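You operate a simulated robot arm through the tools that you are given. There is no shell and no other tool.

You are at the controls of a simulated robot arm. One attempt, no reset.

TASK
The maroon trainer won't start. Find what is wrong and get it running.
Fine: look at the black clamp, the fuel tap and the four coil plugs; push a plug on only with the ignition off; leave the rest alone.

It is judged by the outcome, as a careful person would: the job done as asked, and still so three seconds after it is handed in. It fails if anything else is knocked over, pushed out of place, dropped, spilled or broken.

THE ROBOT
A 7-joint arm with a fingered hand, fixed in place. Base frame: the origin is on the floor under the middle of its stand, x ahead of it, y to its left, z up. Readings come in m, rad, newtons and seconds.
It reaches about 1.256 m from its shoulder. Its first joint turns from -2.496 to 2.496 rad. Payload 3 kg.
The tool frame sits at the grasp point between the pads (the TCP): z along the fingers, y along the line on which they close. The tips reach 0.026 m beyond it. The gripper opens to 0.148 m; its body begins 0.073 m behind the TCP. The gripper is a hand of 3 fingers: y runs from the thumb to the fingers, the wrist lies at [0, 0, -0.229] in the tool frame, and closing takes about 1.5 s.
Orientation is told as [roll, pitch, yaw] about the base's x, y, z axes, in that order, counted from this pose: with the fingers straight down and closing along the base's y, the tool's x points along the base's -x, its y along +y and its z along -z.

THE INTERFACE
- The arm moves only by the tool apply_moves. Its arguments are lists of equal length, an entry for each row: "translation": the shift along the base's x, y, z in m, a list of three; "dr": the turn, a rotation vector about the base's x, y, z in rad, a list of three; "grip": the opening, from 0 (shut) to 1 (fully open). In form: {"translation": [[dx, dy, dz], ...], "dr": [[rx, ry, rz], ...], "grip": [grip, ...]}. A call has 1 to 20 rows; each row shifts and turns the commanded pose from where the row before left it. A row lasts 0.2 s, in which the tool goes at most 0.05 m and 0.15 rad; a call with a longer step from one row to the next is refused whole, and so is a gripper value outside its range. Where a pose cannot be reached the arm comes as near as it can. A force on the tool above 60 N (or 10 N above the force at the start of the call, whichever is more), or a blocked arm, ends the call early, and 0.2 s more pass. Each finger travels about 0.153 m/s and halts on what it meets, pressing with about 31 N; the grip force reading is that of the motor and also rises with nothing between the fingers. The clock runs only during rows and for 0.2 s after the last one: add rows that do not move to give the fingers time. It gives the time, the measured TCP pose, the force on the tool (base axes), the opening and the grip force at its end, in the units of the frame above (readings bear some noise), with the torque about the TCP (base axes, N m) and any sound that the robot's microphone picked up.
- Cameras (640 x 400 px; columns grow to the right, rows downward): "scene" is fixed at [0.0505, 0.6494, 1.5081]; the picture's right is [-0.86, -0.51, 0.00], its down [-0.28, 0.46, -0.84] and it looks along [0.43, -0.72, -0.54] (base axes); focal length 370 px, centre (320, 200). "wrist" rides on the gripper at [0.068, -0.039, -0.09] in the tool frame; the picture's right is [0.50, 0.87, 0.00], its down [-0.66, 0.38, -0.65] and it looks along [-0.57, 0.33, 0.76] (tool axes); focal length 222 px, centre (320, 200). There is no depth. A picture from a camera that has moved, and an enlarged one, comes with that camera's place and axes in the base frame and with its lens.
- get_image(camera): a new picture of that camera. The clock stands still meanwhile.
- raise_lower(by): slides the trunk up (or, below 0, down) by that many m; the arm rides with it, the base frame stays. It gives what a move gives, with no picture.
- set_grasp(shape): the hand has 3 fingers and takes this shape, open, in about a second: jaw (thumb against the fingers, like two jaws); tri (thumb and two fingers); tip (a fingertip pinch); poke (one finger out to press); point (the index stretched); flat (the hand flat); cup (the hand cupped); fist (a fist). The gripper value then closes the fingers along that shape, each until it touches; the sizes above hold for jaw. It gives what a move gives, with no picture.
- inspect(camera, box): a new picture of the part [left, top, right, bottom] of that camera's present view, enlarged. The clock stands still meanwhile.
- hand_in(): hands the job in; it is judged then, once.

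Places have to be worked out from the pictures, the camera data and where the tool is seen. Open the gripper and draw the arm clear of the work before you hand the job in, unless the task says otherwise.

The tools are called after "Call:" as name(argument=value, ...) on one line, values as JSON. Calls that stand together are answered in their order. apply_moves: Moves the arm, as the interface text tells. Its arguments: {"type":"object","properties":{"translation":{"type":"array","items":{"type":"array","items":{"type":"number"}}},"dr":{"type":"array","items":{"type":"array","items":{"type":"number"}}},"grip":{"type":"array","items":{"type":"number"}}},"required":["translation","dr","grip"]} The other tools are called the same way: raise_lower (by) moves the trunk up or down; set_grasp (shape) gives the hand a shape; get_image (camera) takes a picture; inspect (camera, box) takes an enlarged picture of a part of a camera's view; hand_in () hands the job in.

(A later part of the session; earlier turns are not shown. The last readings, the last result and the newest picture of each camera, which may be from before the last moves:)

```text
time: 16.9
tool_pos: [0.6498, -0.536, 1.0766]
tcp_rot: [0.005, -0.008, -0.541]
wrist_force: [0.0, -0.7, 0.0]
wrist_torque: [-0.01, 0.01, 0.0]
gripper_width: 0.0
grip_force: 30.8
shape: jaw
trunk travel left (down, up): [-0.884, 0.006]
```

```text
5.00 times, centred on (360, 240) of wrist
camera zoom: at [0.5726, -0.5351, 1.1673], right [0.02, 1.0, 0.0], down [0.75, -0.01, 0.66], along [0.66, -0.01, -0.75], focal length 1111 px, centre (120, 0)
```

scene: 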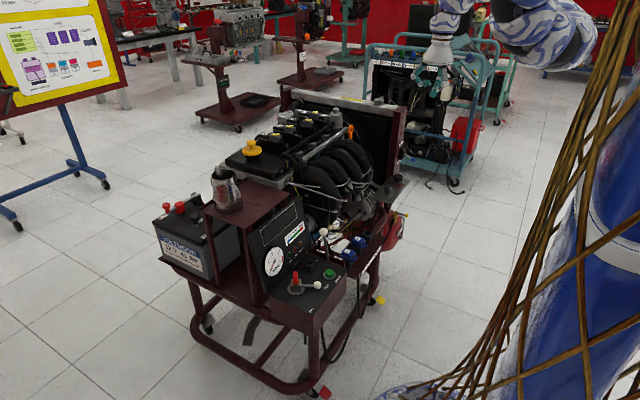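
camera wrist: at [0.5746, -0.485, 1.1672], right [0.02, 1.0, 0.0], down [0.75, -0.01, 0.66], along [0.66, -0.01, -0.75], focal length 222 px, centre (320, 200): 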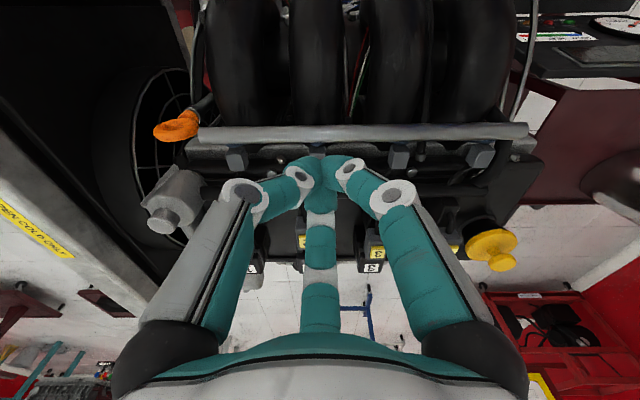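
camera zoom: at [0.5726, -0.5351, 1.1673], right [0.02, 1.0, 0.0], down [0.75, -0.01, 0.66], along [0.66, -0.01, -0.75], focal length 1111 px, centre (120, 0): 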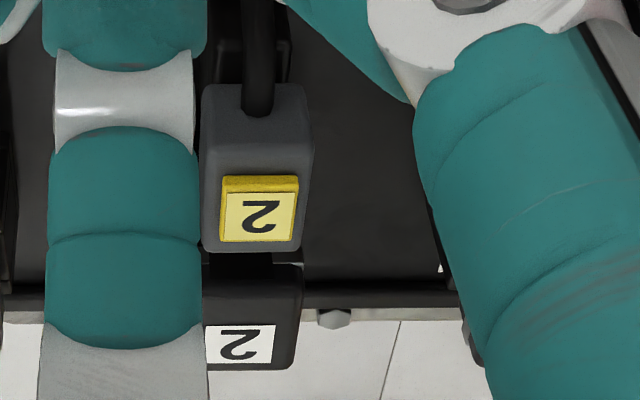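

I can now measure plug 2: 27 mm wide, -x face at x≈0.775 and z 0.970–0.990, lead leaving at z≈0.979, with about 22 mm to go. I'll open the hand here in free space to see how straight a single finger (the thumb) is, since a lone tilted finger looks like the best pusher.

Call:
apply_moves(translation=[[0, 0, 0.01], [0, 0, 0], [0, 0, 0], [0, 0, 0], [0, 0, 0], [0, 0, 0]], dr=[[0, 0, 0], [0, 0, 0], [0, 0, 0], [0, 0, 0], [0, 0, 0], [0, 0, 0]], grip=[1, 1, 1, 1, 1, 1])

Call:
inspect(camera="scene", box=[280, 30, 400, 120])

Call:
get_image(camera="wrist")

```text
time: 18.3
tool_pos: [0.6508, -0.5359, 1.0884]
tcp_rot: [0.002, -0.007, -0.542]
wrist_force: [0.2, 0.8, -0.1]
wrist_torque: [-0.02, 0.0, 0.0]
gripper_width: 0.1479
grip_force: 0.1
shape: jaw
trunk travel left (down, up): [-0.884, 0.006]
```

```text
4.44 times, centred on (340, 75) of scene
camera zoom: at [0.0505, 0.6494, 1.5081], right [-0.86, -0.51, 0.0], down [-0.28, 0.46, -0.84], along [0.43, -0.72, -0.54], focal length 1644 px, centre (231, 756)
```

zoom: 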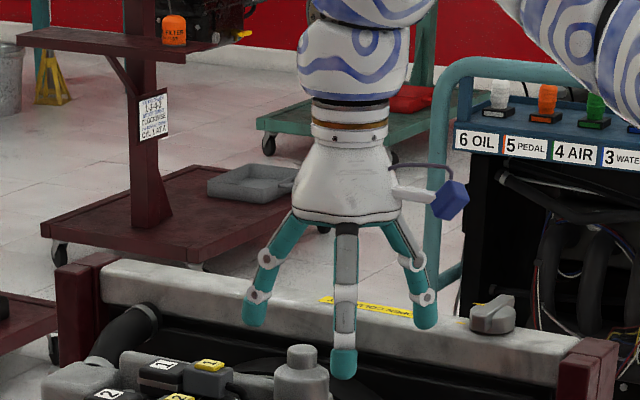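

```text
taken
camera wrist: at [0.5726, -0.5351, 1.1776], right [0.02, 1.0, 0.0], down [0.75, -0.01, 0.66], along [0.66, -0.01, -0.75], focal length 222 px, centre (320, 200)
```

wrist: 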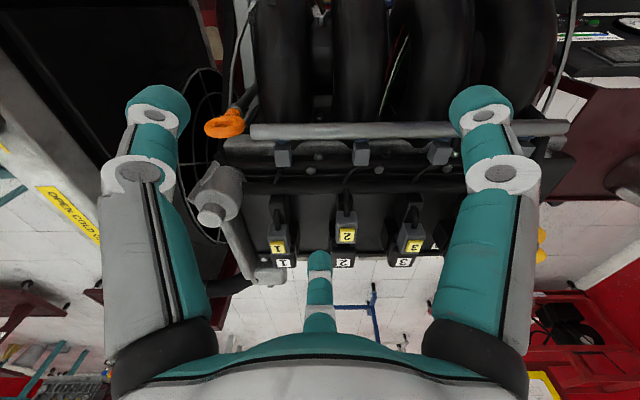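

Open fingers are straight with about 20 mm tips at 84 mm radius, 26 mm past the TCP. Plan: yaw so finger A is on the -x side, then tilt the hand toward +x, so that finger alone reaches low behind plug 2 and the others stay high. First I'll do the yaw here at safe height.

Call:
apply_moves(translation=[[0, 0, 0.005], [0, 0, 0.005], [0, 0, 0], [0, 0, 0], [0, 0, 0], [0, 0, 0], [0, 0, 0], [0, 0, 0]], dr=[[0, 0, 0.133], [0, 0, 0.133], [0, 0, 0.133], [0, 0, 0.133], [0, 0, 0.133], [0, 0, 0.133], [0, 0, 0.133], [0, 0, 0.133]], grip=[1, 1, 1, 1, 1, 1, 1, 1])

```text
time: 20.1
tool_pos: [0.6517, -0.5372, 1.0973]
tcp_rot: [0.004, -0.009, 0.525]
wrist_force: [0.7, -0.6, 0.7]
wrist_torque: [0.01, -0.03, 0.0]
gripper_width: 0.1478
grip_force: 0.1
shape: jaw
trunk travel left (down, up): [-0.884, 0.006]
```

Yaw reached. Now I'll tilt the hand about base y by -0.7 rad so the fingers lean toward +x.

Call:
apply_moves(translation=[[0, 0, 0], [0, 0, 0], [0, 0, 0], [0, 0, 0], [0, 0, 0]], dr=[[0, -0.14, 0], [0, -0.14, 0], [0, -0.14, 0], [0, -0.14, 0], [0, -0.14, 0]], grip=[1, 1, 1, 1, 1])

Call:
get_image(camera="wrist")

Call:
inspect(camera="scene", box=[230, 40, 420, 170])

```text
time: 21.3
tool_pos: [0.6509, -0.5372, 1.0983]
tcp_rot: [-0.398, -0.602, 0.649]
wrist_force: [0.2, 0.8, -0.1]
wrist_torque: [-0.03, -0.02, -0.01]
gripper_width: 0.1485
grip_force: 0.1
shape: jaw
trunk travel left (down, up): [-0.884, 0.006]
```

```text
taken
camera wrist: at [0.5631, -0.6049, 1.141], right [-0.66, 0.5, -0.56], down [-0.14, 0.65, 0.75], along [0.74, 0.57, -0.36], focal length 222 px, centre (320, 200)
```

wrist: 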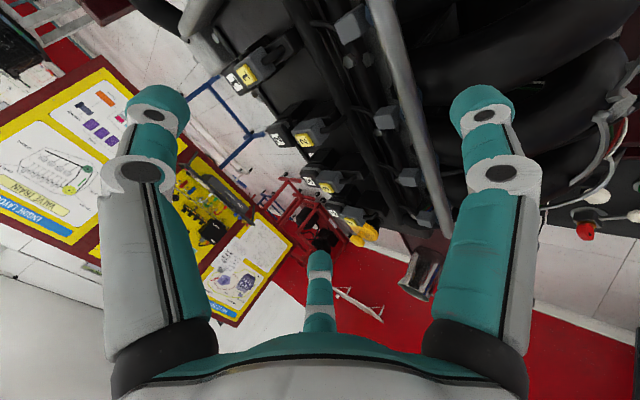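

```text
3.08 times, centred on (325, 105) of scene
camera zoom: at [0.0505, 0.6494, 1.5081], right [-0.86, -0.51, 0.0], down [-0.28, 0.46, -0.84], along [0.43, -0.72, -0.54], focal length 1138 px, centre (305, 492)
```

zoom: 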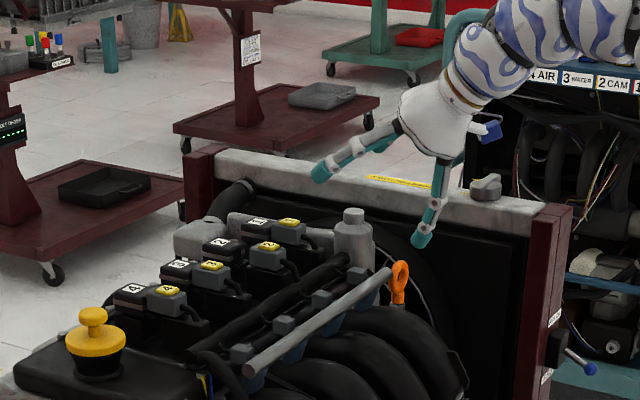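

The tilt is right: finger A's tip sits at TCP + (-0.047, 0, -0.074), confirmed by the scene view. I'll bring the tip to about (0.745,-0.496,1.02), still above everything, just behind plug 2, and look.

Call:
apply_moves(translation=[[0.035, 0.01, 0], [0.035, 0.01, 0], [0.035, 0.01, 0], [0.036, 0.011, -0.004]], dr=[[0, 0, 0], [0, 0, 0], [0, 0, 0], [0, 0, 0]], grip=[1, 1, 1, 1])

Call:
get_image(camera="wrist")

Call:
inspect(camera="scene", box=[260, 80, 360, 150])

```text
time: 22.3
tool_pos: [0.7934, -0.4948, 1.0922]
tcp_rot: [-0.394, -0.599, 0.649]
wrist_force: [-0.5, 0.0, -0.2]
wrist_torque: [0.0, 0.03, -0.04]
gripper_width: 0.1479
grip_force: 0.2
shape: jaw
trunk travel left (down, up): [-0.884, 0.006]
```

```text
taken
camera wrist: at [0.706, -0.5631, 1.1359], right [-0.66, 0.5, -0.56], down [-0.14, 0.65, 0.75], along [0.74, 0.57, -0.36], focal length 222 px, centre (320, 200)
```

wrist: 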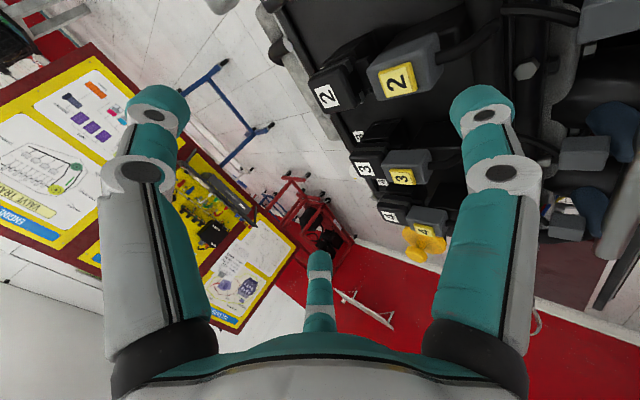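

```text
5.71 times, centred on (310, 115) of scene
camera zoom: at [0.0505, 0.6494, 1.5081], right [-0.86, -0.51, 0.0], down [-0.28, 0.46, -0.84], along [0.43, -0.72, -0.54], focal length 2114 px, centre (377, 686)
```

zoom: 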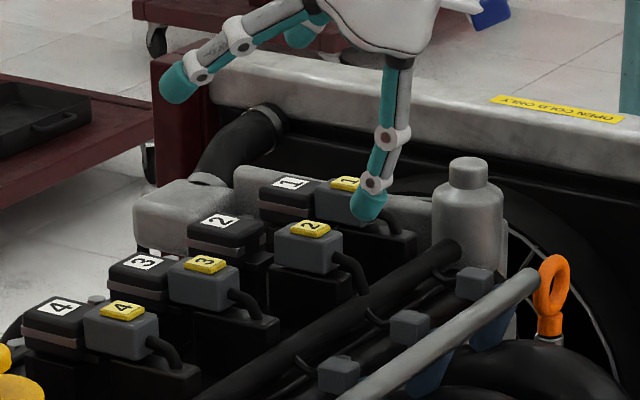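

Scene shows the fingertip at about (0.742,-0.497,1.016), just behind plug 2. I'll lower it to roughly z 0.982 (above the lead and block) and check both views before pushing.

Call:
apply_moves(translation=[[0, 0, -0.017], [0, 0, -0.016]], dr=[[0, 0, 0], [0, 0, 0]], grip=[1, 1])

Call:
inspect(camera="scene", box=[280, 95, 340, 140])

Call:
inspect(camera="wrist", box=[300, 0, 540, 150])

```text
time: 22.9
tool_pos: [0.7911, -0.4964, 1.0598]
tcp_rot: [-0.396, -0.598, 0.649]
wrist_force: [0.4, 0.5, 0.7]
wrist_torque: [0.0, 0.02, 0.0]
gripper_width: 0.1479
grip_force: 0.0
shape: jaw
trunk travel left (down, up): [-0.884, 0.006]
```

```text
8.89 times, centred on (310, 118) of scene
camera zoom: at [0.0505, 0.6494, 1.5081], right [-0.86, -0.51, 0.0], down [-0.28, 0.46, -0.84], along [0.43, -0.72, -0.54], focal length 3288 px, centre (409, 933)
```

zoom: 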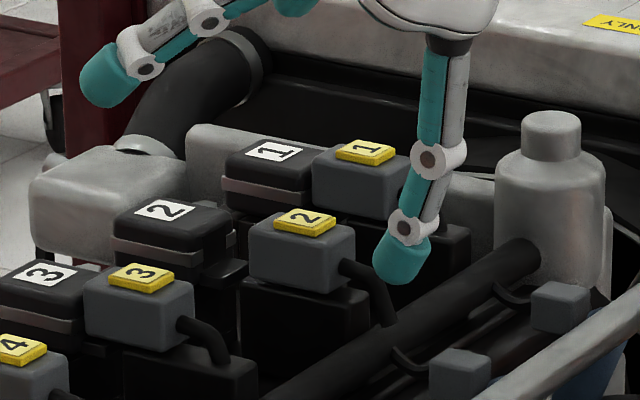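

```text
2.67 times, centred on (420, 75) of wrist
camera zoom: at [0.7037, -0.5639, 1.103], right [-0.66, 0.5, -0.56], down [-0.14, 0.65, 0.75], along [0.74, 0.57, -0.36], focal length 592 px, centre (53, 533)
```

zoom: 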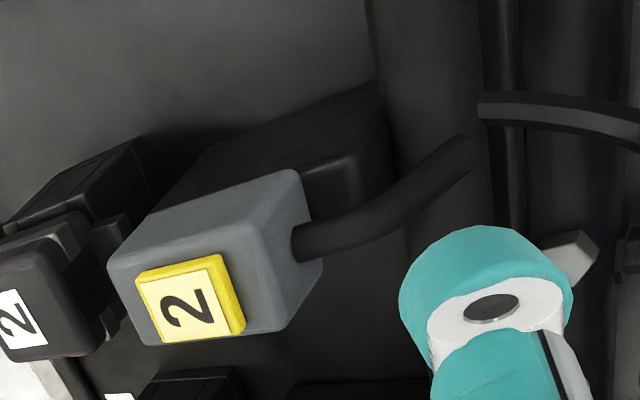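

Triangulating both views: fingertip center ≈ (0.739,-0.498,0.989), plug 2's -x face at x≈0.7755 with top at 0.990 and the lead's top at ≈0.980. Alignment is good, so I'll lower 2 mm and close in 22 mm toward the face.

Call:
apply_moves(translation=[[0.006, 0, -0.002], [0.008, 0, 0], [0.006, 0, 0]], dr=[[0, 0, 0], [0, 0, 0], [0, 0, 0]], grip=[1, 1, 1])

Call:
inspect(camera="scene", box=[280, 95, 340, 140])

Call:
inspect(camera="wrist", box=[300, 0, 540, 150])

```text
time: 23.7
tool_pos: [0.8127, -0.4961, 1.0578]
tcp_rot: [-0.397, -0.599, 0.649]
wrist_force: [-0.5, 0.0, 0.2]
wrist_torque: [0.01, 0.03, 0.03]
gripper_width: 0.148
grip_force: 0.0
shape: jaw
trunk travel left (down, up): [-0.884, 0.006]
```

```text
8.89 times, centred on (310, 118) of scene
camera zoom: at [0.0505, 0.6494, 1.5081], right [-0.86, -0.51, 0.0], down [-0.28, 0.46, -0.84], along [0.43, -0.72, -0.54], focal length 3288 px, centre (409, 933)
```

zoom: 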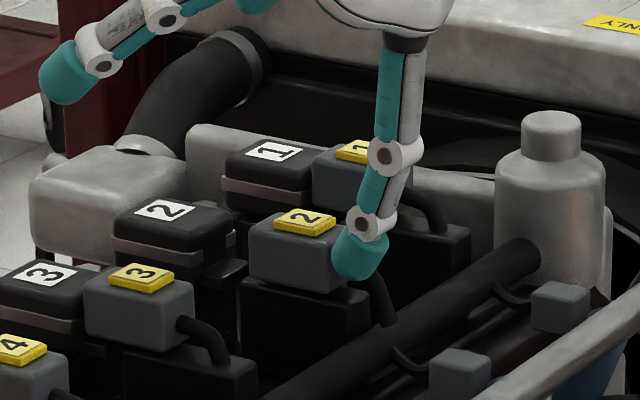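

```text
2.67 times, centred on (420, 75) of wrist
camera zoom: at [0.7243, -0.5637, 1.1008], right [-0.66, 0.5, -0.56], down [-0.14, 0.65, 0.75], along [0.74, 0.57, -0.36], focal length 592 px, centre (53, 533)
```

zoom: 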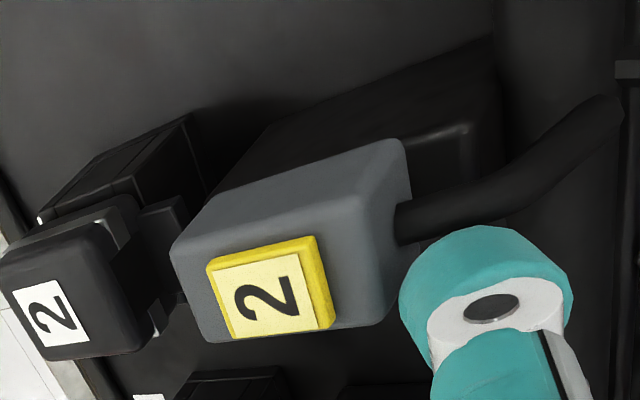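

The fingertip is right behind plug 2, beside its lead, with no contact yet. Ignition is off, so I'll push gently along +x in small steps, watching the force.

Call:
apply_moves(translation=[[0.004, 0, 0], [0.004, 0, 0], [0.004, 0, 0], [0.004, 0, 0]], dr=[[0, 0, 0], [0, 0, 0], [0, 0, 0], [0, 0, 0]], grip=[1, 1, 1, 1])

Call:
inspect(camera="scene", box=[280, 95, 340, 140])

Call:
inspect(camera="wrist", box=[300, 0, 540, 150])

```text
time: 24.7
tool_pos: [0.8286, -0.4951, 1.0575]
tcp_rot: [-0.395, -0.598, 0.65]
wrist_force: [-1.3, 0.1, 0.3]
wrist_torque: [0.02, 0.02, 0.0]
gripper_width: 0.148
grip_force: 0.0
shape: jaw
trunk travel left (down, up): [-0.884, 0.006]
```

```text
8.89 times, centred on (310, 118) of scene
camera zoom: at [0.0505, 0.6494, 1.5081], right [-0.86, -0.51, 0.0], down [-0.28, 0.46, -0.84], along [0.43, -0.72, -0.54], focal length 3288 px, centre (409, 933)
```

zoom: 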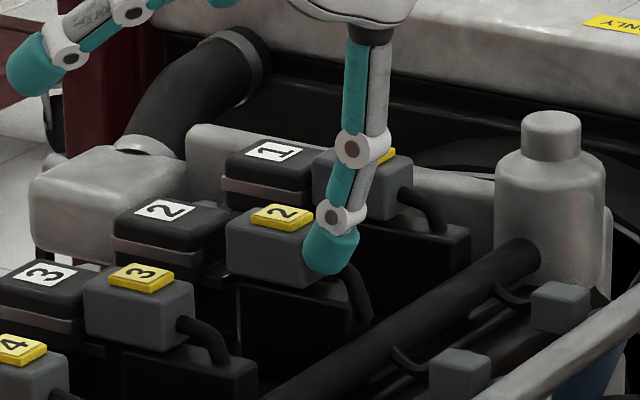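

```text
2.67 times, centred on (420, 75) of wrist
camera zoom: at [0.741, -0.5639, 1.1011], right [-0.66, 0.5, -0.56], down [-0.14, 0.65, 0.75], along [0.74, 0.57, -0.36], focal length 592 px, centre (53, 533)
```

zoom: 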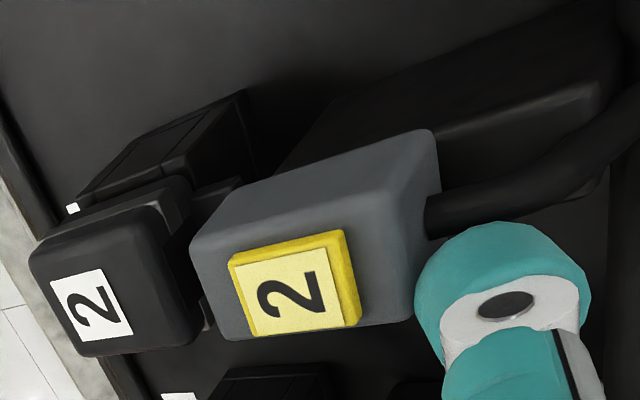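

Plug 2 slides along with the finger (about 12 mm so far) at low force. I'll continue pushing in small steps.

Call:
apply_moves(translation=[[0.003, 0, 0], [0.003, 0, 0], [0.003, 0, 0]], dr=[[0, 0, 0], [0, 0, 0], [0, 0, 0]], grip=[1, 1, 1])

Call:
inspect(camera="scene", box=[280, 95, 340, 140])

Call:
inspect(camera="wrist", box=[300, 0, 540, 150])

```text
time: 25.5
tool_pos: [0.8372, -0.4955, 1.057]
tcp_rot: [-0.399, -0.597, 0.649]
wrist_force: [1.0, 0.9, 0.4]
wrist_torque: [0.01, -0.03, 0.0]
gripper_width: 0.1481
grip_force: 0.1
shape: jaw
trunk travel left (down, up): [-0.884, 0.006]
```

```text
8.89 times, centred on (310, 118) of scene
camera zoom: at [0.0505, 0.6494, 1.5081], right [-0.86, -0.51, 0.0], down [-0.28, 0.46, -0.84], along [0.43, -0.72, -0.54], focal length 3288 px, centre (409, 933)
```

zoom: 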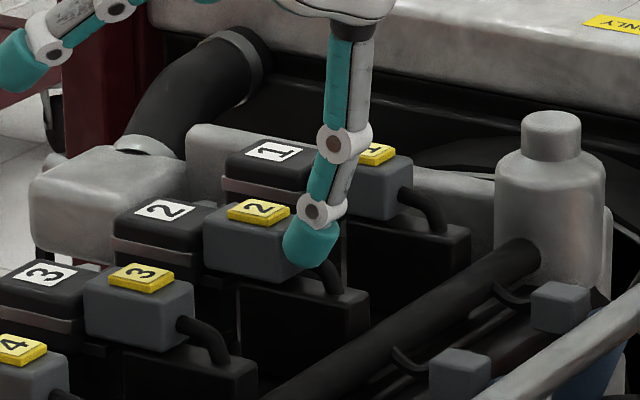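

```text
2.67 times, centred on (420, 75) of wrist
camera zoom: at [0.7498, -0.5641, 1.1016], right [-0.66, 0.5, -0.56], down [-0.14, 0.65, 0.75], along [0.74, 0.57, -0.36], focal length 592 px, centre (53, 533)
```

zoom: 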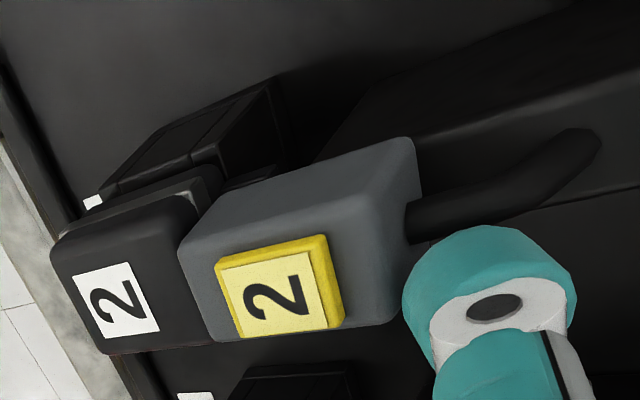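

Plug 2's label spacing now matches plugs 1 and 3, so it looks seated. I'll nudge a little more to confirm it has bottomed out, watching for a force rise.

Call:
apply_moves(translation=[[0.002, 0, 0], [0.002, 0, 0]], dr=[[0, 0, 0], [0, 0, 0]], grip=[1, 1])

Call:
inspect(camera="scene", box=[280, 95, 340, 140])

Call:
inspect(camera="wrist", box=[300, 0, 540, 150])

```text
time: 26.1
tool_pos: [0.8405, -0.4956, 1.0586]
tcp_rot: [-0.398, -0.598, 0.648]
wrist_force: [-1.8, -0.7, -0.2]
wrist_torque: [-0.04, 0.11, -0.01]
gripper_width: 0.148
grip_force: 0.0
shape: jaw
trunk travel left (down, up): [-0.884, 0.006]
```

```text
8.89 times, centred on (310, 118) of scene
camera zoom: at [0.0505, 0.6494, 1.5081], right [-0.86, -0.51, 0.0], down [-0.28, 0.46, -0.84], along [0.43, -0.72, -0.54], focal length 3288 px, centre (409, 933)
```

zoom: 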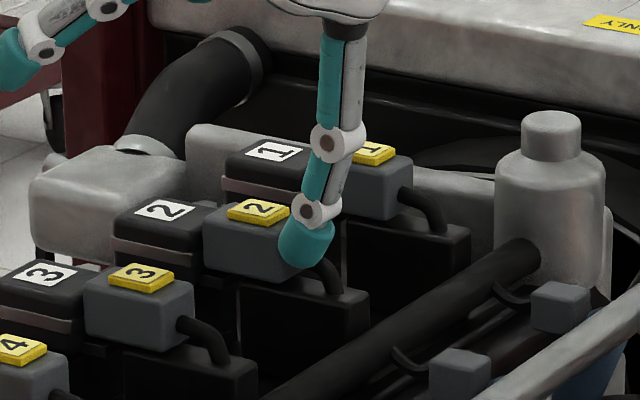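

```text
2.67 times, centred on (420, 75) of wrist
camera zoom: at [0.7532, -0.5636, 1.1016], right [-0.66, 0.5, -0.56], down [-0.14, 0.65, 0.75], along [0.74, 0.57, -0.36], focal length 592 px, centre (53, 533)
```

zoom: 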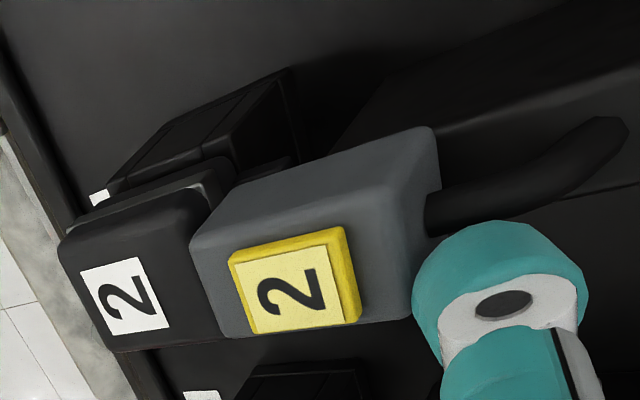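

The plug stayed put while the finger caught up to it. One more small push to confirm a firm stop.

Call:
apply_moves(translation=[[0.002, 0, 0], [0.002, 0, 0]], dr=[[0, 0, 0], [0, 0, 0]], grip=[1, 1])

Call:
inspect(camera="scene", box=[280, 95, 340, 140])

```text
time: 26.7
tool_pos: [0.8453, -0.4957, 1.058]
tcp_rot: [-0.396, -0.599, 0.65]
wrist_force: [-2.9, 0.5, 1.6]
wrist_torque: [0.0, 0.31, -0.02]
gripper_width: 0.1483
grip_force: 0.1
shape: jaw
trunk travel left (down, up): [-0.884, 0.006]
```

```text
8.89 times, centred on (310, 118) of scene
camera zoom: at [0.0505, 0.6494, 1.5081], right [-0.86, -0.51, 0.0], down [-0.28, 0.46, -0.84], along [0.43, -0.72, -0.54], focal length 3288 px, centre (409, 933)
```

zoom: 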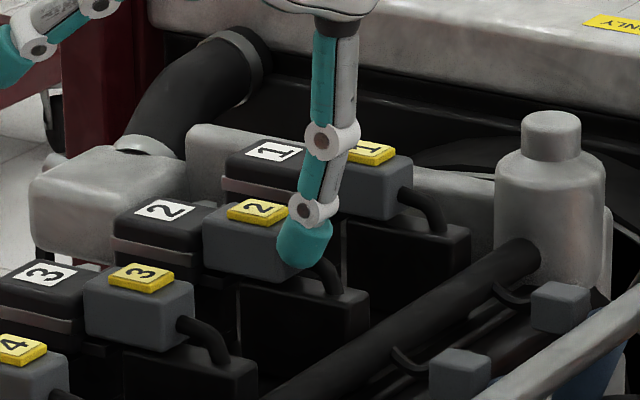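

The plug no longer moves and force builds against a stop, so it's fully home. I'll back off along -x, then rise, and compare all four plugs.

Call:
apply_moves(translation=[[-0.01, 0, 0], [-0.015, 0, 0], [-0.015, 0, 0.005], [0, 0, 0.03], [0, 0, 0.035], [-0.03, 0, 0.03], [-0.045, 0, 0.01], [-0.045, 0, 0]], dr=[[0, 0, 0], [0, 0, 0], [0, 0, 0], [0, 0, 0], [0, 0, 0], [0, 0, 0], [0, 0, 0], [0, 0, 0]], grip=[1, 1, 1, 1, 1, 1, 1, 1])

Call:
inspect(camera="scene", box=[250, 95, 330, 150])

Call:
get_image(camera="scene")

```text
time: 28.5
tool_pos: [0.6844, -0.4945, 1.1689]
tcp_rot: [-0.394, -0.6, 0.651]
wrist_force: [-0.5, -0.2, 0.3]
wrist_torque: [0.01, 0.02, -0.01]
gripper_width: 0.1479
grip_force: 0.1
shape: jaw
trunk travel left (down, up): [-0.884, 0.006]
```

```text
7.27 times, centred on (290, 122) of scene
camera zoom: at [0.0505, 0.6494, 1.5081], right [-0.86, -0.51, 0.0], down [-0.28, 0.46, -0.84], along [0.43, -0.72, -0.54], focal length 2690 px, centre (538, 764)
```

zoom: 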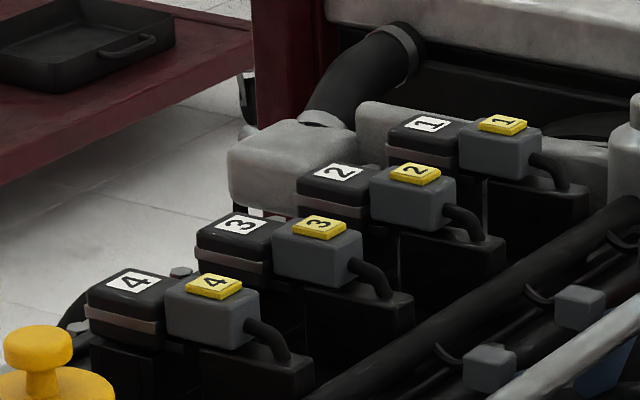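

```text
taken
```

scene: 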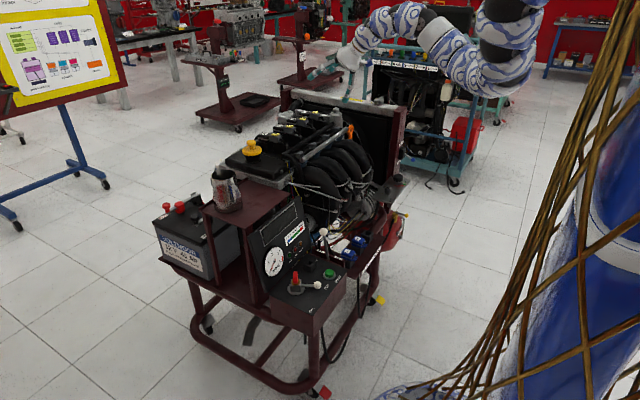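

All four plugs now line up equally on their coils. Next comes the ignition: I'll untilt, yaw to 0, and later lean the hand toward -y so only the thumb reaches down between START and the ignition knob. The throttle stalk at (0.531,-0.18,0.765) has to be avoided.

Call:
apply_moves(translation=[[0, 0, 0], [0, 0, 0], [0, 0, 0], [0, 0, 0], [0, 0, 0], [0, 0, 0], [0, 0, 0], [0, 0, 0], [0, 0, 0]], dr=[[0, 0.14, 0], [0, 0.14, 0], [0, 0.14, 0], [0, 0.14, 0], [0, 0.14, 0], [0, 0, -0.131], [0, 0, -0.131], [0, 0, -0.131], [0, 0, -0.131]], grip=[1, 1, 1, 1, 1, 1, 1, 1, 1])

```text
time: 30.5
tool_pos: [0.6847, -0.4955, 1.1691]
tcp_rot: [0.003, -0.006, -0.004]
wrist_force: [0.2, 0.2, 0.6]
wrist_torque: [-0.05, 0.01, 0.02]
gripper_width: 0.1479
grip_force: 0.1
shape: jaw
trunk travel left (down, up): [-0.884, 0.006]
```

Orientation is back to vertical, yaw 0. Now I'll travel toward the control panel at a height clear of the jug and dashboard.

Call:
apply_moves(translation=[[-0.02, 0.04, -0.005], [-0.02, 0.04, -0.005], [-0.02, 0.04, -0.005], [-0.02, 0.04, -0.005], [-0.02, 0.04, -0.005], [-0.02, 0.04, -0.005], [-0.02, 0.04, -0.005], [-0.02, 0.04, -0.005], [-0.02, 0.04, -0.005]], dr=[[0, 0, 0], [0, 0, 0], [0, 0, 0], [0, 0, 0], [0, 0, 0], [0, 0, 0], [0, 0, 0], [0, 0, 0], [0, 0, 0]], grip=[1, 1, 1, 1, 1, 1, 1, 1, 1])

Call:
get_image(camera="scene")

Call:
get_image(camera="wrist")

```text
time: 32.5
tool_pos: [0.5045, -0.1361, 1.122]
tcp_rot: [0.004, -0.009, -0.002]
wrist_force: [0.1, 0.9, -0.6]
wrist_torque: [0.01, 0.02, 0.0]
gripper_width: 0.1479
grip_force: 0.0
shape: jaw
trunk travel left (down, up): [-0.884, 0.006]
```

```text
taken
```

scene: 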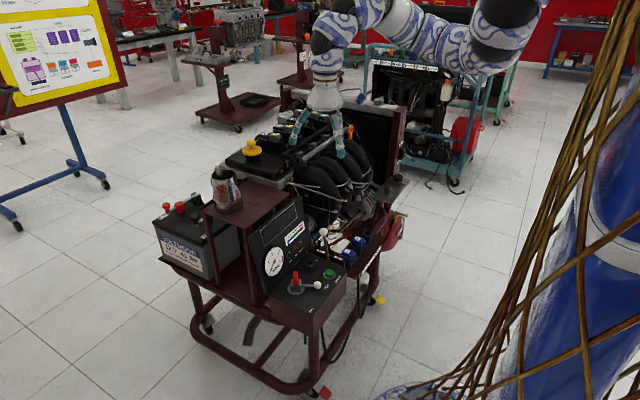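

```text
taken
camera wrist: at [0.4362, -0.175, 1.2132], right [-0.5, 0.87, 0.0], down [0.65, 0.37, 0.66], along [0.57, 0.33, -0.75], focal length 222 px, centre (320, 200)
```

wrist: 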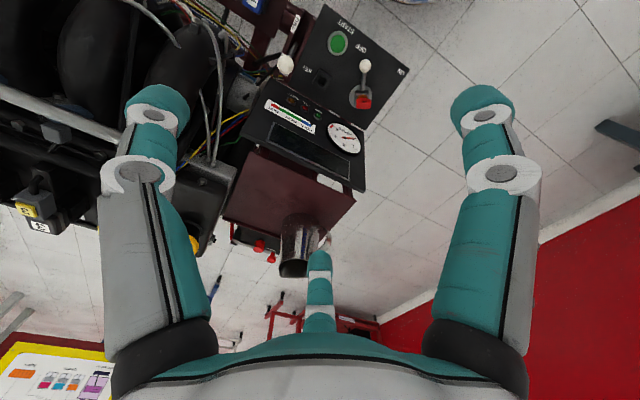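

This view looks straight down on the panel. I'll zoom to refine the positions of the ignition lever, START and the throttle.

Call:
inspect(camera="wrist", box=[260, 0, 420, 120])

Call:
inspect(camera="wrist", box=[310, 10, 420, 110])

```text
3.33 times, centred on (340, 60) of wrist
camera zoom: at [0.4362, -0.175, 1.2132], right [-0.5, 0.87, 0.0], down [0.65, 0.37, 0.66], along [0.57, 0.33, -0.75], focal length 740 px, centre (253, 667)
```

zoom: 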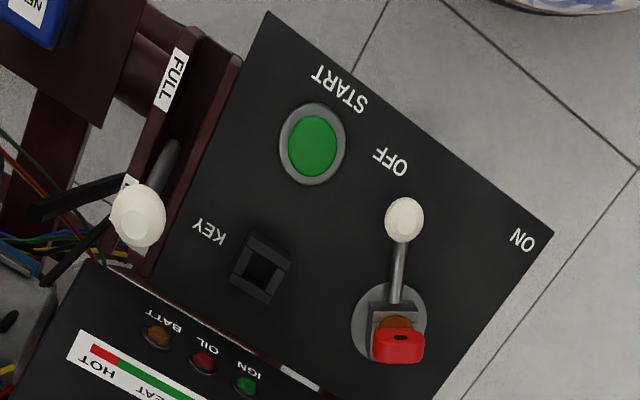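

```text
4.00 times, centred on (365, 60) of wrist
camera zoom: at [0.4362, -0.175, 1.2132], right [-0.5, 0.87, 0.0], down [0.65, 0.37, 0.66], along [0.57, 0.33, -0.75], focal length 888 px, centre (140, 760)
```

zoom: 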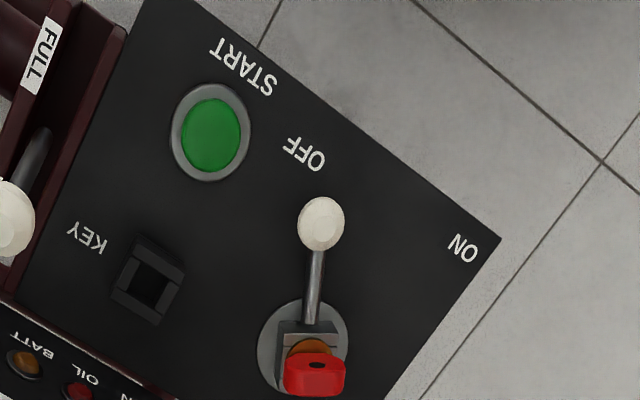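

Refined: pivot (0.530,-0.007), knob (0.471,-0.045,0.678) at OFF, ON direction toward (0.442,0.038), START (0.468,-0.113,0.671), throttle knob (0.533,-0.186,0.765), panel top z≈0.655. I'll lean the hand about +x by 0.56 rad and move to above the gap between START and the knob, at safe height.

Call:
apply_moves(translation=[[-0.009, 0.03, -0.01], [-0.009, 0.03, -0.01], [-0.009, 0.03, -0.01], [-0.0095, 0.03, -0.01], [0, 0, -0.03], [0, 0, -0.03]], dr=[[0.14, 0, 0], [0.14, 0, 0], [0.14, 0, 0], [0.14, 0, 0], [0, 0, 0], [0, 0, 0]], grip=[1, 1, 1, 1, 1, 1])

Call:
get_image(camera="scene")

Call:
get_image(camera="wrist")

```text
time: 33.9
tool_pos: [0.4667, -0.0152, 1.0229]
tcp_rot: [0.566, -0.005, -0.005]
wrist_force: [0.5, -0.7, 0.0]
wrist_torque: [0.02, -0.03, 0.0]
gripper_width: 0.148
grip_force: 0.1
shape: jaw
trunk travel left (down, up): [-0.884, 0.006]
```

```text
taken
```

scene: 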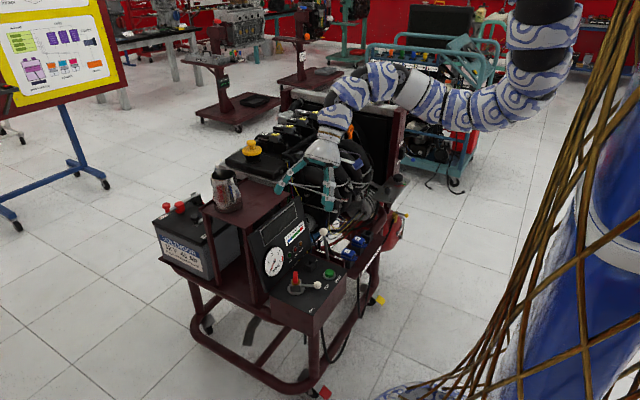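

```text
taken
camera wrist: at [0.4, -0.0962, 1.0781], right [-0.5, 0.73, 0.46], down [0.65, -0.03, 0.76], along [0.57, 0.68, -0.46], focal length 222 px, centre (320, 200)
```

wrist: 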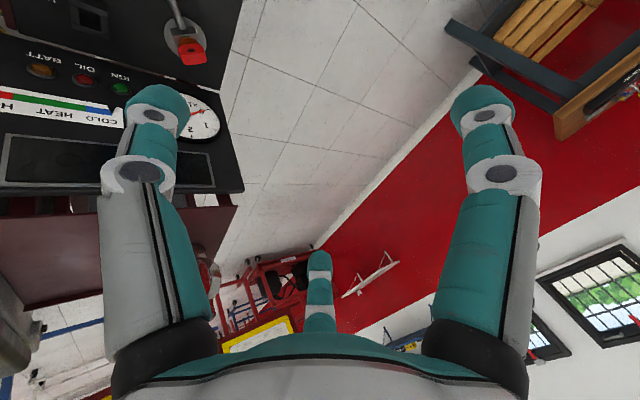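

Reach is fine and the arm comes in from the robot side, clear of the trolley. I'll lower in stages, first to TCP z≈0.80 (thumb tip about 0.735), and check.

Call:
apply_moves(translation=[[0, 0, -0.04], [0, 0, -0.04], [0, 0, -0.04], [0, 0, -0.04], [0, 0, -0.04], [0, 0, -0.023]], dr=[[0, 0, 0], [0, 0, 0], [0, 0, 0], [0, 0, 0], [0, 0, 0], [0, 0, 0]], grip=[1, 1, 1, 1, 1, 1])

Call:
get_image(camera="scene")

Call:
get_image(camera="wrist")

Call:
inspect(camera="scene", box=[250, 180, 380, 310])

```text
time: 35.3
tool_pos: [0.4684, -0.0142, 0.7994]
tcp_rot: [0.563, -0.007, -0.008]
wrist_force: [-0.1, -0.5, -0.1]
wrist_torque: [0.0, -0.01, -0.01]
gripper_width: 0.1478
grip_force: 0.0
shape: jaw
trunk travel left (down, up): [-0.884, 0.006]
```

```text
taken
```

scene: 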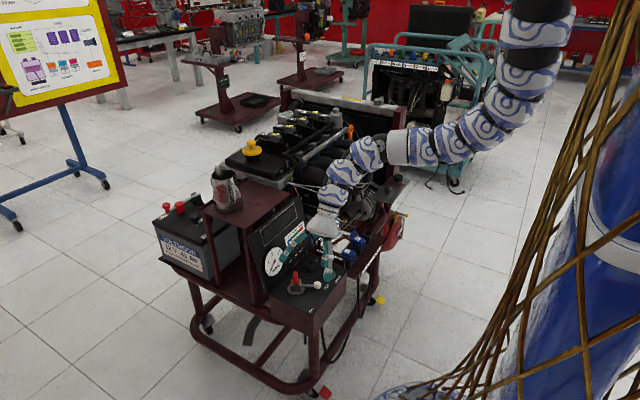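

```text
taken
camera wrist: at [0.4006, -0.0958, 0.8549], right [-0.5, 0.73, 0.46], down [0.65, -0.03, 0.76], along [0.57, 0.68, -0.46], focal length 222 px, centre (320, 200)
```

wrist: 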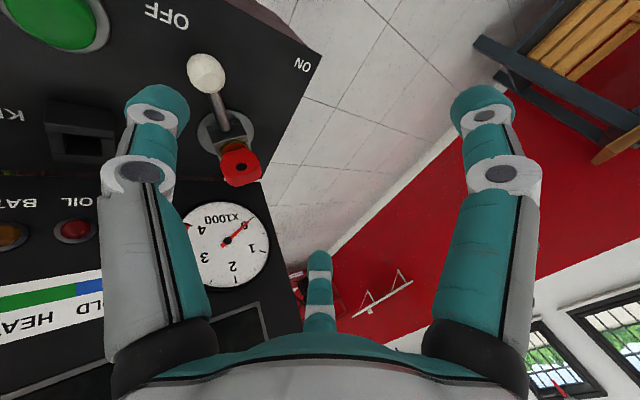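

```text
3.08 times, centred on (315, 245) of scene
camera zoom: at [0.0505, 0.6494, 1.5081], right [-0.86, -0.51, 0.0], down [-0.28, 0.46, -0.84], along [0.43, -0.72, -0.54], focal length 1138 px, centre (335, 62)
```

zoom: 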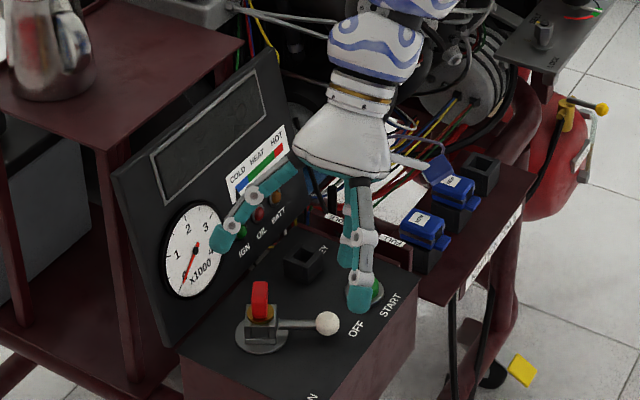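

The hand is positioned over the gap, with other fingers clear of the key and gauge. I'll lower the thumb down to z≈0.668 between START and the knob in small steps.

Call:
apply_moves(translation=[[0, -0.003, -0.025], [0, 0, -0.02], [0, 0, -0.012], [0, 0, -0.008]], dr=[[0, 0, 0], [0, 0, 0], [0, 0, 0], [0, 0, 0]], grip=[1, 1, 1, 1])

Call:
inspect(camera="wrist", box=[0, 0, 320, 200])

Call:
inspect(camera="scene", box=[270, 220, 370, 310])

```text
time: 36.3
tool_pos: [0.4697, -0.0186, 0.7363]
tcp_rot: [0.563, -0.005, -0.005]
wrist_force: [0.2, -0.1, 0.6]
wrist_torque: [-0.03, -0.01, 0.02]
gripper_width: 0.1479
grip_force: 0.0
shape: jaw
trunk travel left (down, up): [-0.884, 0.006]
```

```text
2.00 times, centred on (160, 100) of wrist
camera zoom: at [0.4013, -0.0987, 0.7905], right [-0.5, 0.73, 0.46], down [0.65, -0.03, 0.76], along [0.57, 0.68, -0.46], focal length 444 px, centre (640, 400)
```

zoom: 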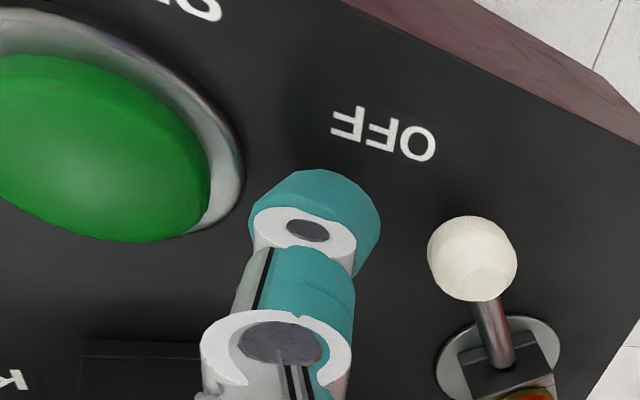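

```text
4.44 times, centred on (320, 265) of scene
camera zoom: at [0.0505, 0.6494, 1.5081], right [-0.86, -0.51, 0.0], down [-0.28, 0.46, -0.84], along [0.43, -0.72, -0.54], focal length 1644 px, centre (320, -89)
```

zoom: 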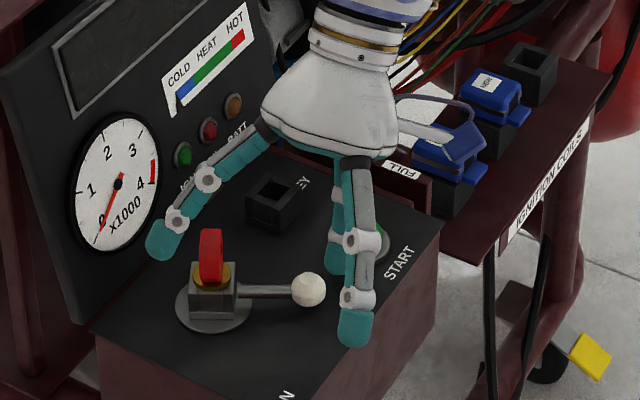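

The thumb sits neatly between START and the ignition knob. With plug 2 seated, I'll now sweep the knob toward ON by moving +y in small steps.

Call:
apply_moves(translation=[[0, 0.01, 0], [0, 0.01, 0], [-0.001, 0.01, 0], [-0.001, 0.01, 0], [0, 0.01, 0]], dr=[[0, 0, 0], [0, 0, 0], [0, 0, 0], [0, 0, 0], [0, 0, 0]], grip=[1, 1, 1, 1, 1])

Call:
inspect(camera="wrist", box=[0, 0, 320, 200])

Call:
inspect(camera="scene", box=[270, 220, 370, 310])

```text
time: 37.5
tool_pos: [0.4672, 0.0322, 0.7344]
tcp_rot: [0.562, -0.007, -0.005]
wrist_force: [-0.2, -0.9, -0.5]
wrist_torque: [-0.01, 0.01, -0.03]
gripper_width: 0.148
grip_force: 0.0
shape: jaw
trunk travel left (down, up): [-0.884, 0.006]
```

```text
2.00 times, centred on (160, 100) of wrist
camera zoom: at [0.3987, -0.049, 0.7906], right [-0.5, 0.73, 0.46], down [0.65, -0.03, 0.76], along [0.57, 0.68, -0.46], focal length 444 px, centre (640, 400)
```

zoom: 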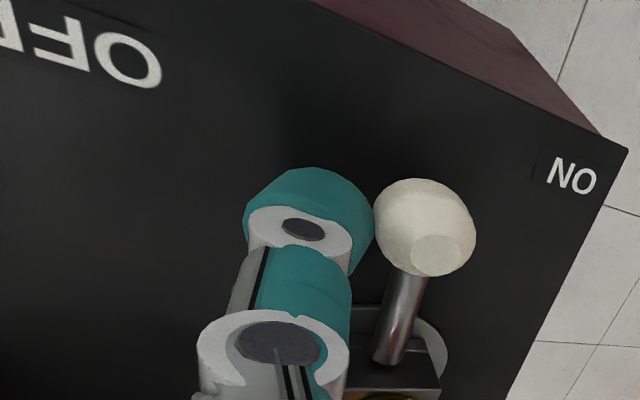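

```text
4.44 times, centred on (320, 265) of scene
camera zoom: at [0.0505, 0.6494, 1.5081], right [-0.86, -0.51, 0.0], down [-0.28, 0.46, -0.84], along [0.43, -0.72, -0.54], focal length 1644 px, centre (320, -89)
```

zoom: 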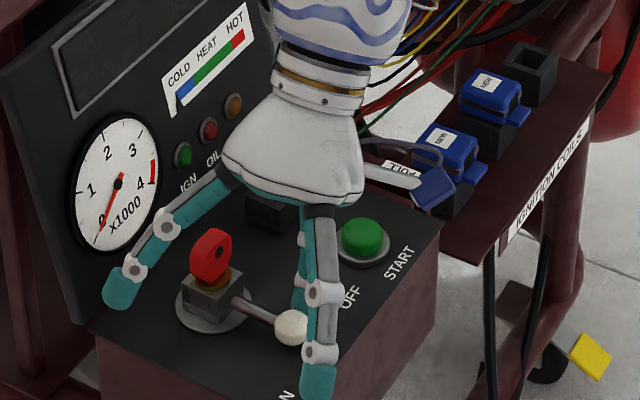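

The lever is turning with the thumb and the key turns with it. I'll continue toward ON in smaller steps.

Call:
apply_moves(translation=[[0, 0.007, 0], [0, 0.007, 0], [0, 0.006, 0], [0, 0.005, 0]], dr=[[0, 0, 0], [0, 0, 0], [0, 0, 0], [0, 0, 0]], grip=[1, 1, 1, 1])

Call:
inspect(camera="wrist", box=[0, 0, 320, 200])

Call:
inspect(camera="scene", box=[270, 220, 370, 310])

```text
time: 38.5
tool_pos: [0.4676, 0.0557, 0.7362]
tcp_rot: [0.565, -0.005, -0.007]
wrist_force: [0.0, -0.1, 0.2]
wrist_torque: [0.01, -0.02, -0.01]
gripper_width: 0.1482
grip_force: 0.1
shape: jaw
trunk travel left (down, up): [-0.884, 0.006]
```

```text
2.00 times, centred on (160, 100) of wrist
camera zoom: at [0.3985, -0.0246, 0.7911], right [-0.5, 0.73, 0.46], down [0.65, -0.03, 0.76], along [0.57, 0.68, -0.46], focal length 444 px, centre (640, 400)
```

zoom: 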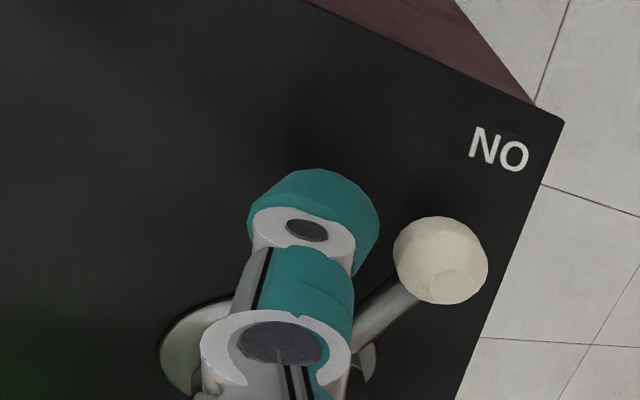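

```text
4.44 times, centred on (320, 265) of scene
camera zoom: at [0.0505, 0.6494, 1.5081], right [-0.86, -0.51, 0.0], down [-0.28, 0.46, -0.84], along [0.43, -0.72, -0.54], focal length 1644 px, centre (320, -89)
```

zoom: 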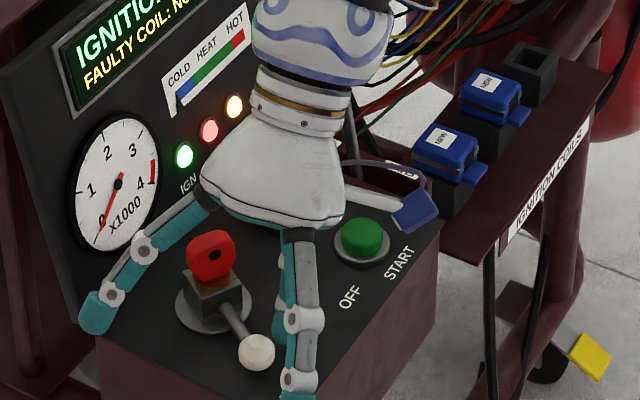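

The lever snapped to ON: all three lamps are lit and the display has come on with a message. I'll read the display.

Call:
inspect(camera="scene", box=[255, 190, 335, 260])

Call:
inspect(camera="scene", box=[260, 200, 320, 245])

```text
5.71 times, centred on (295, 225) of scene
camera zoom: at [0.0505, 0.6494, 1.5081], right [-0.86, -0.51, 0.0], down [-0.28, 0.46, -0.84], along [0.43, -0.72, -0.54], focal length 2114 px, centre (463, 57)
```

zoom: 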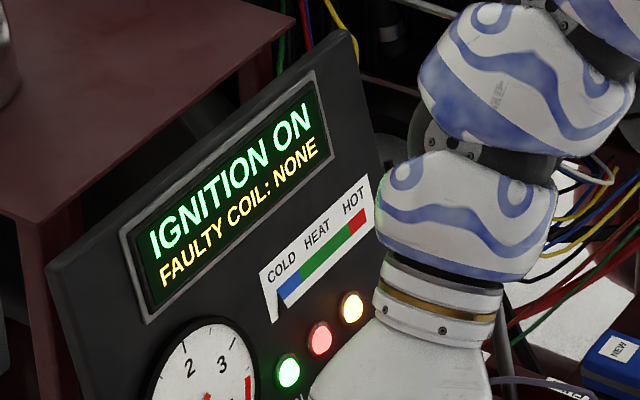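

```text
8.89 times, centred on (290, 222) of scene
camera zoom: at [0.0505, 0.6494, 1.5081], right [-0.86, -0.51, 0.0], down [-0.28, 0.46, -0.84], along [0.43, -0.72, -0.54], focal length 3288 px, centre (587, 0)
```

zoom: 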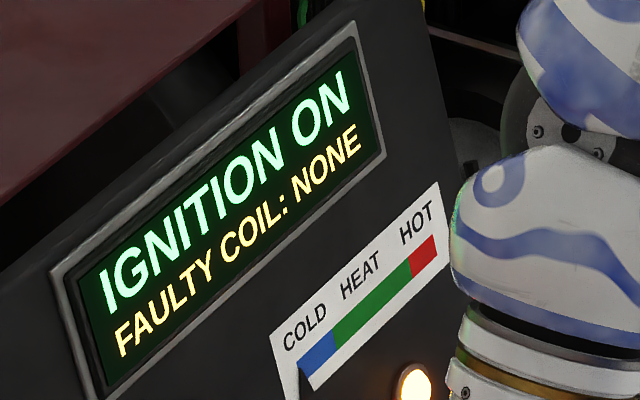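

Display reads "IGNITION ON – FAULTY COIL: NONE", so the coil plug is fixed and the battery circuit is good. I'll lift the thumb straight up, tilt it a bit more for clearance over the key, and move above START.

Call:
apply_moves(translation=[[0, -0.002, 0.02], [0, 0, 0.035], [0, 0, 0.035], [0, 0, 0.02], [0, -0.033, 0], [0, -0.033, 0], [0, -0.033, 0], [0, -0.0305, 0]], dr=[[0, 0, 0], [0, 0, 0], [0, 0, 0], [0, 0, 0], [0.14, 0, 0], [0.14, 0, 0], [0, 0, 0], [0, 0, 0]], grip=[1, 1, 1, 1, 1, 1, 1, 1])

Call:
get_image(camera="wrist")

Call:
inspect(camera="scene", box=[250, 180, 380, 310])

```text
time: 40.3
tool_pos: [0.4668, -0.0747, 0.8447]
tcp_rot: [0.843, -0.003, -0.006]
wrist_force: [-0.4, 0.6, -0.4]
wrist_torque: [0.02, 0.02, 0.01]
gripper_width: 0.1483
grip_force: 0.1
shape: jaw
trunk travel left (down, up): [-0.884, 0.006]
```

```text
taken
camera wrist: at [0.3985, -0.1682, 0.876], right [-0.5, 0.58, 0.64], down [0.65, -0.24, 0.72], along [0.57, 0.78, -0.26], focal length 222 px, centre (320, 200)
```

wrist: 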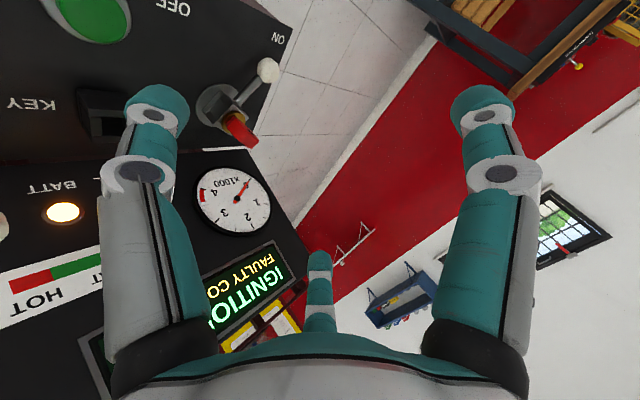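

```text
3.08 times, centred on (315, 245) of scene
camera zoom: at [0.0505, 0.6494, 1.5081], right [-0.86, -0.51, 0.0], down [-0.28, 0.46, -0.84], along [0.43, -0.72, -0.54], focal length 1138 px, centre (335, 62)
```

zoom: 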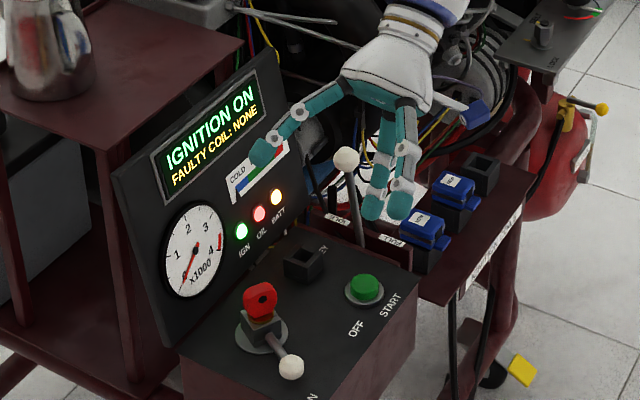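

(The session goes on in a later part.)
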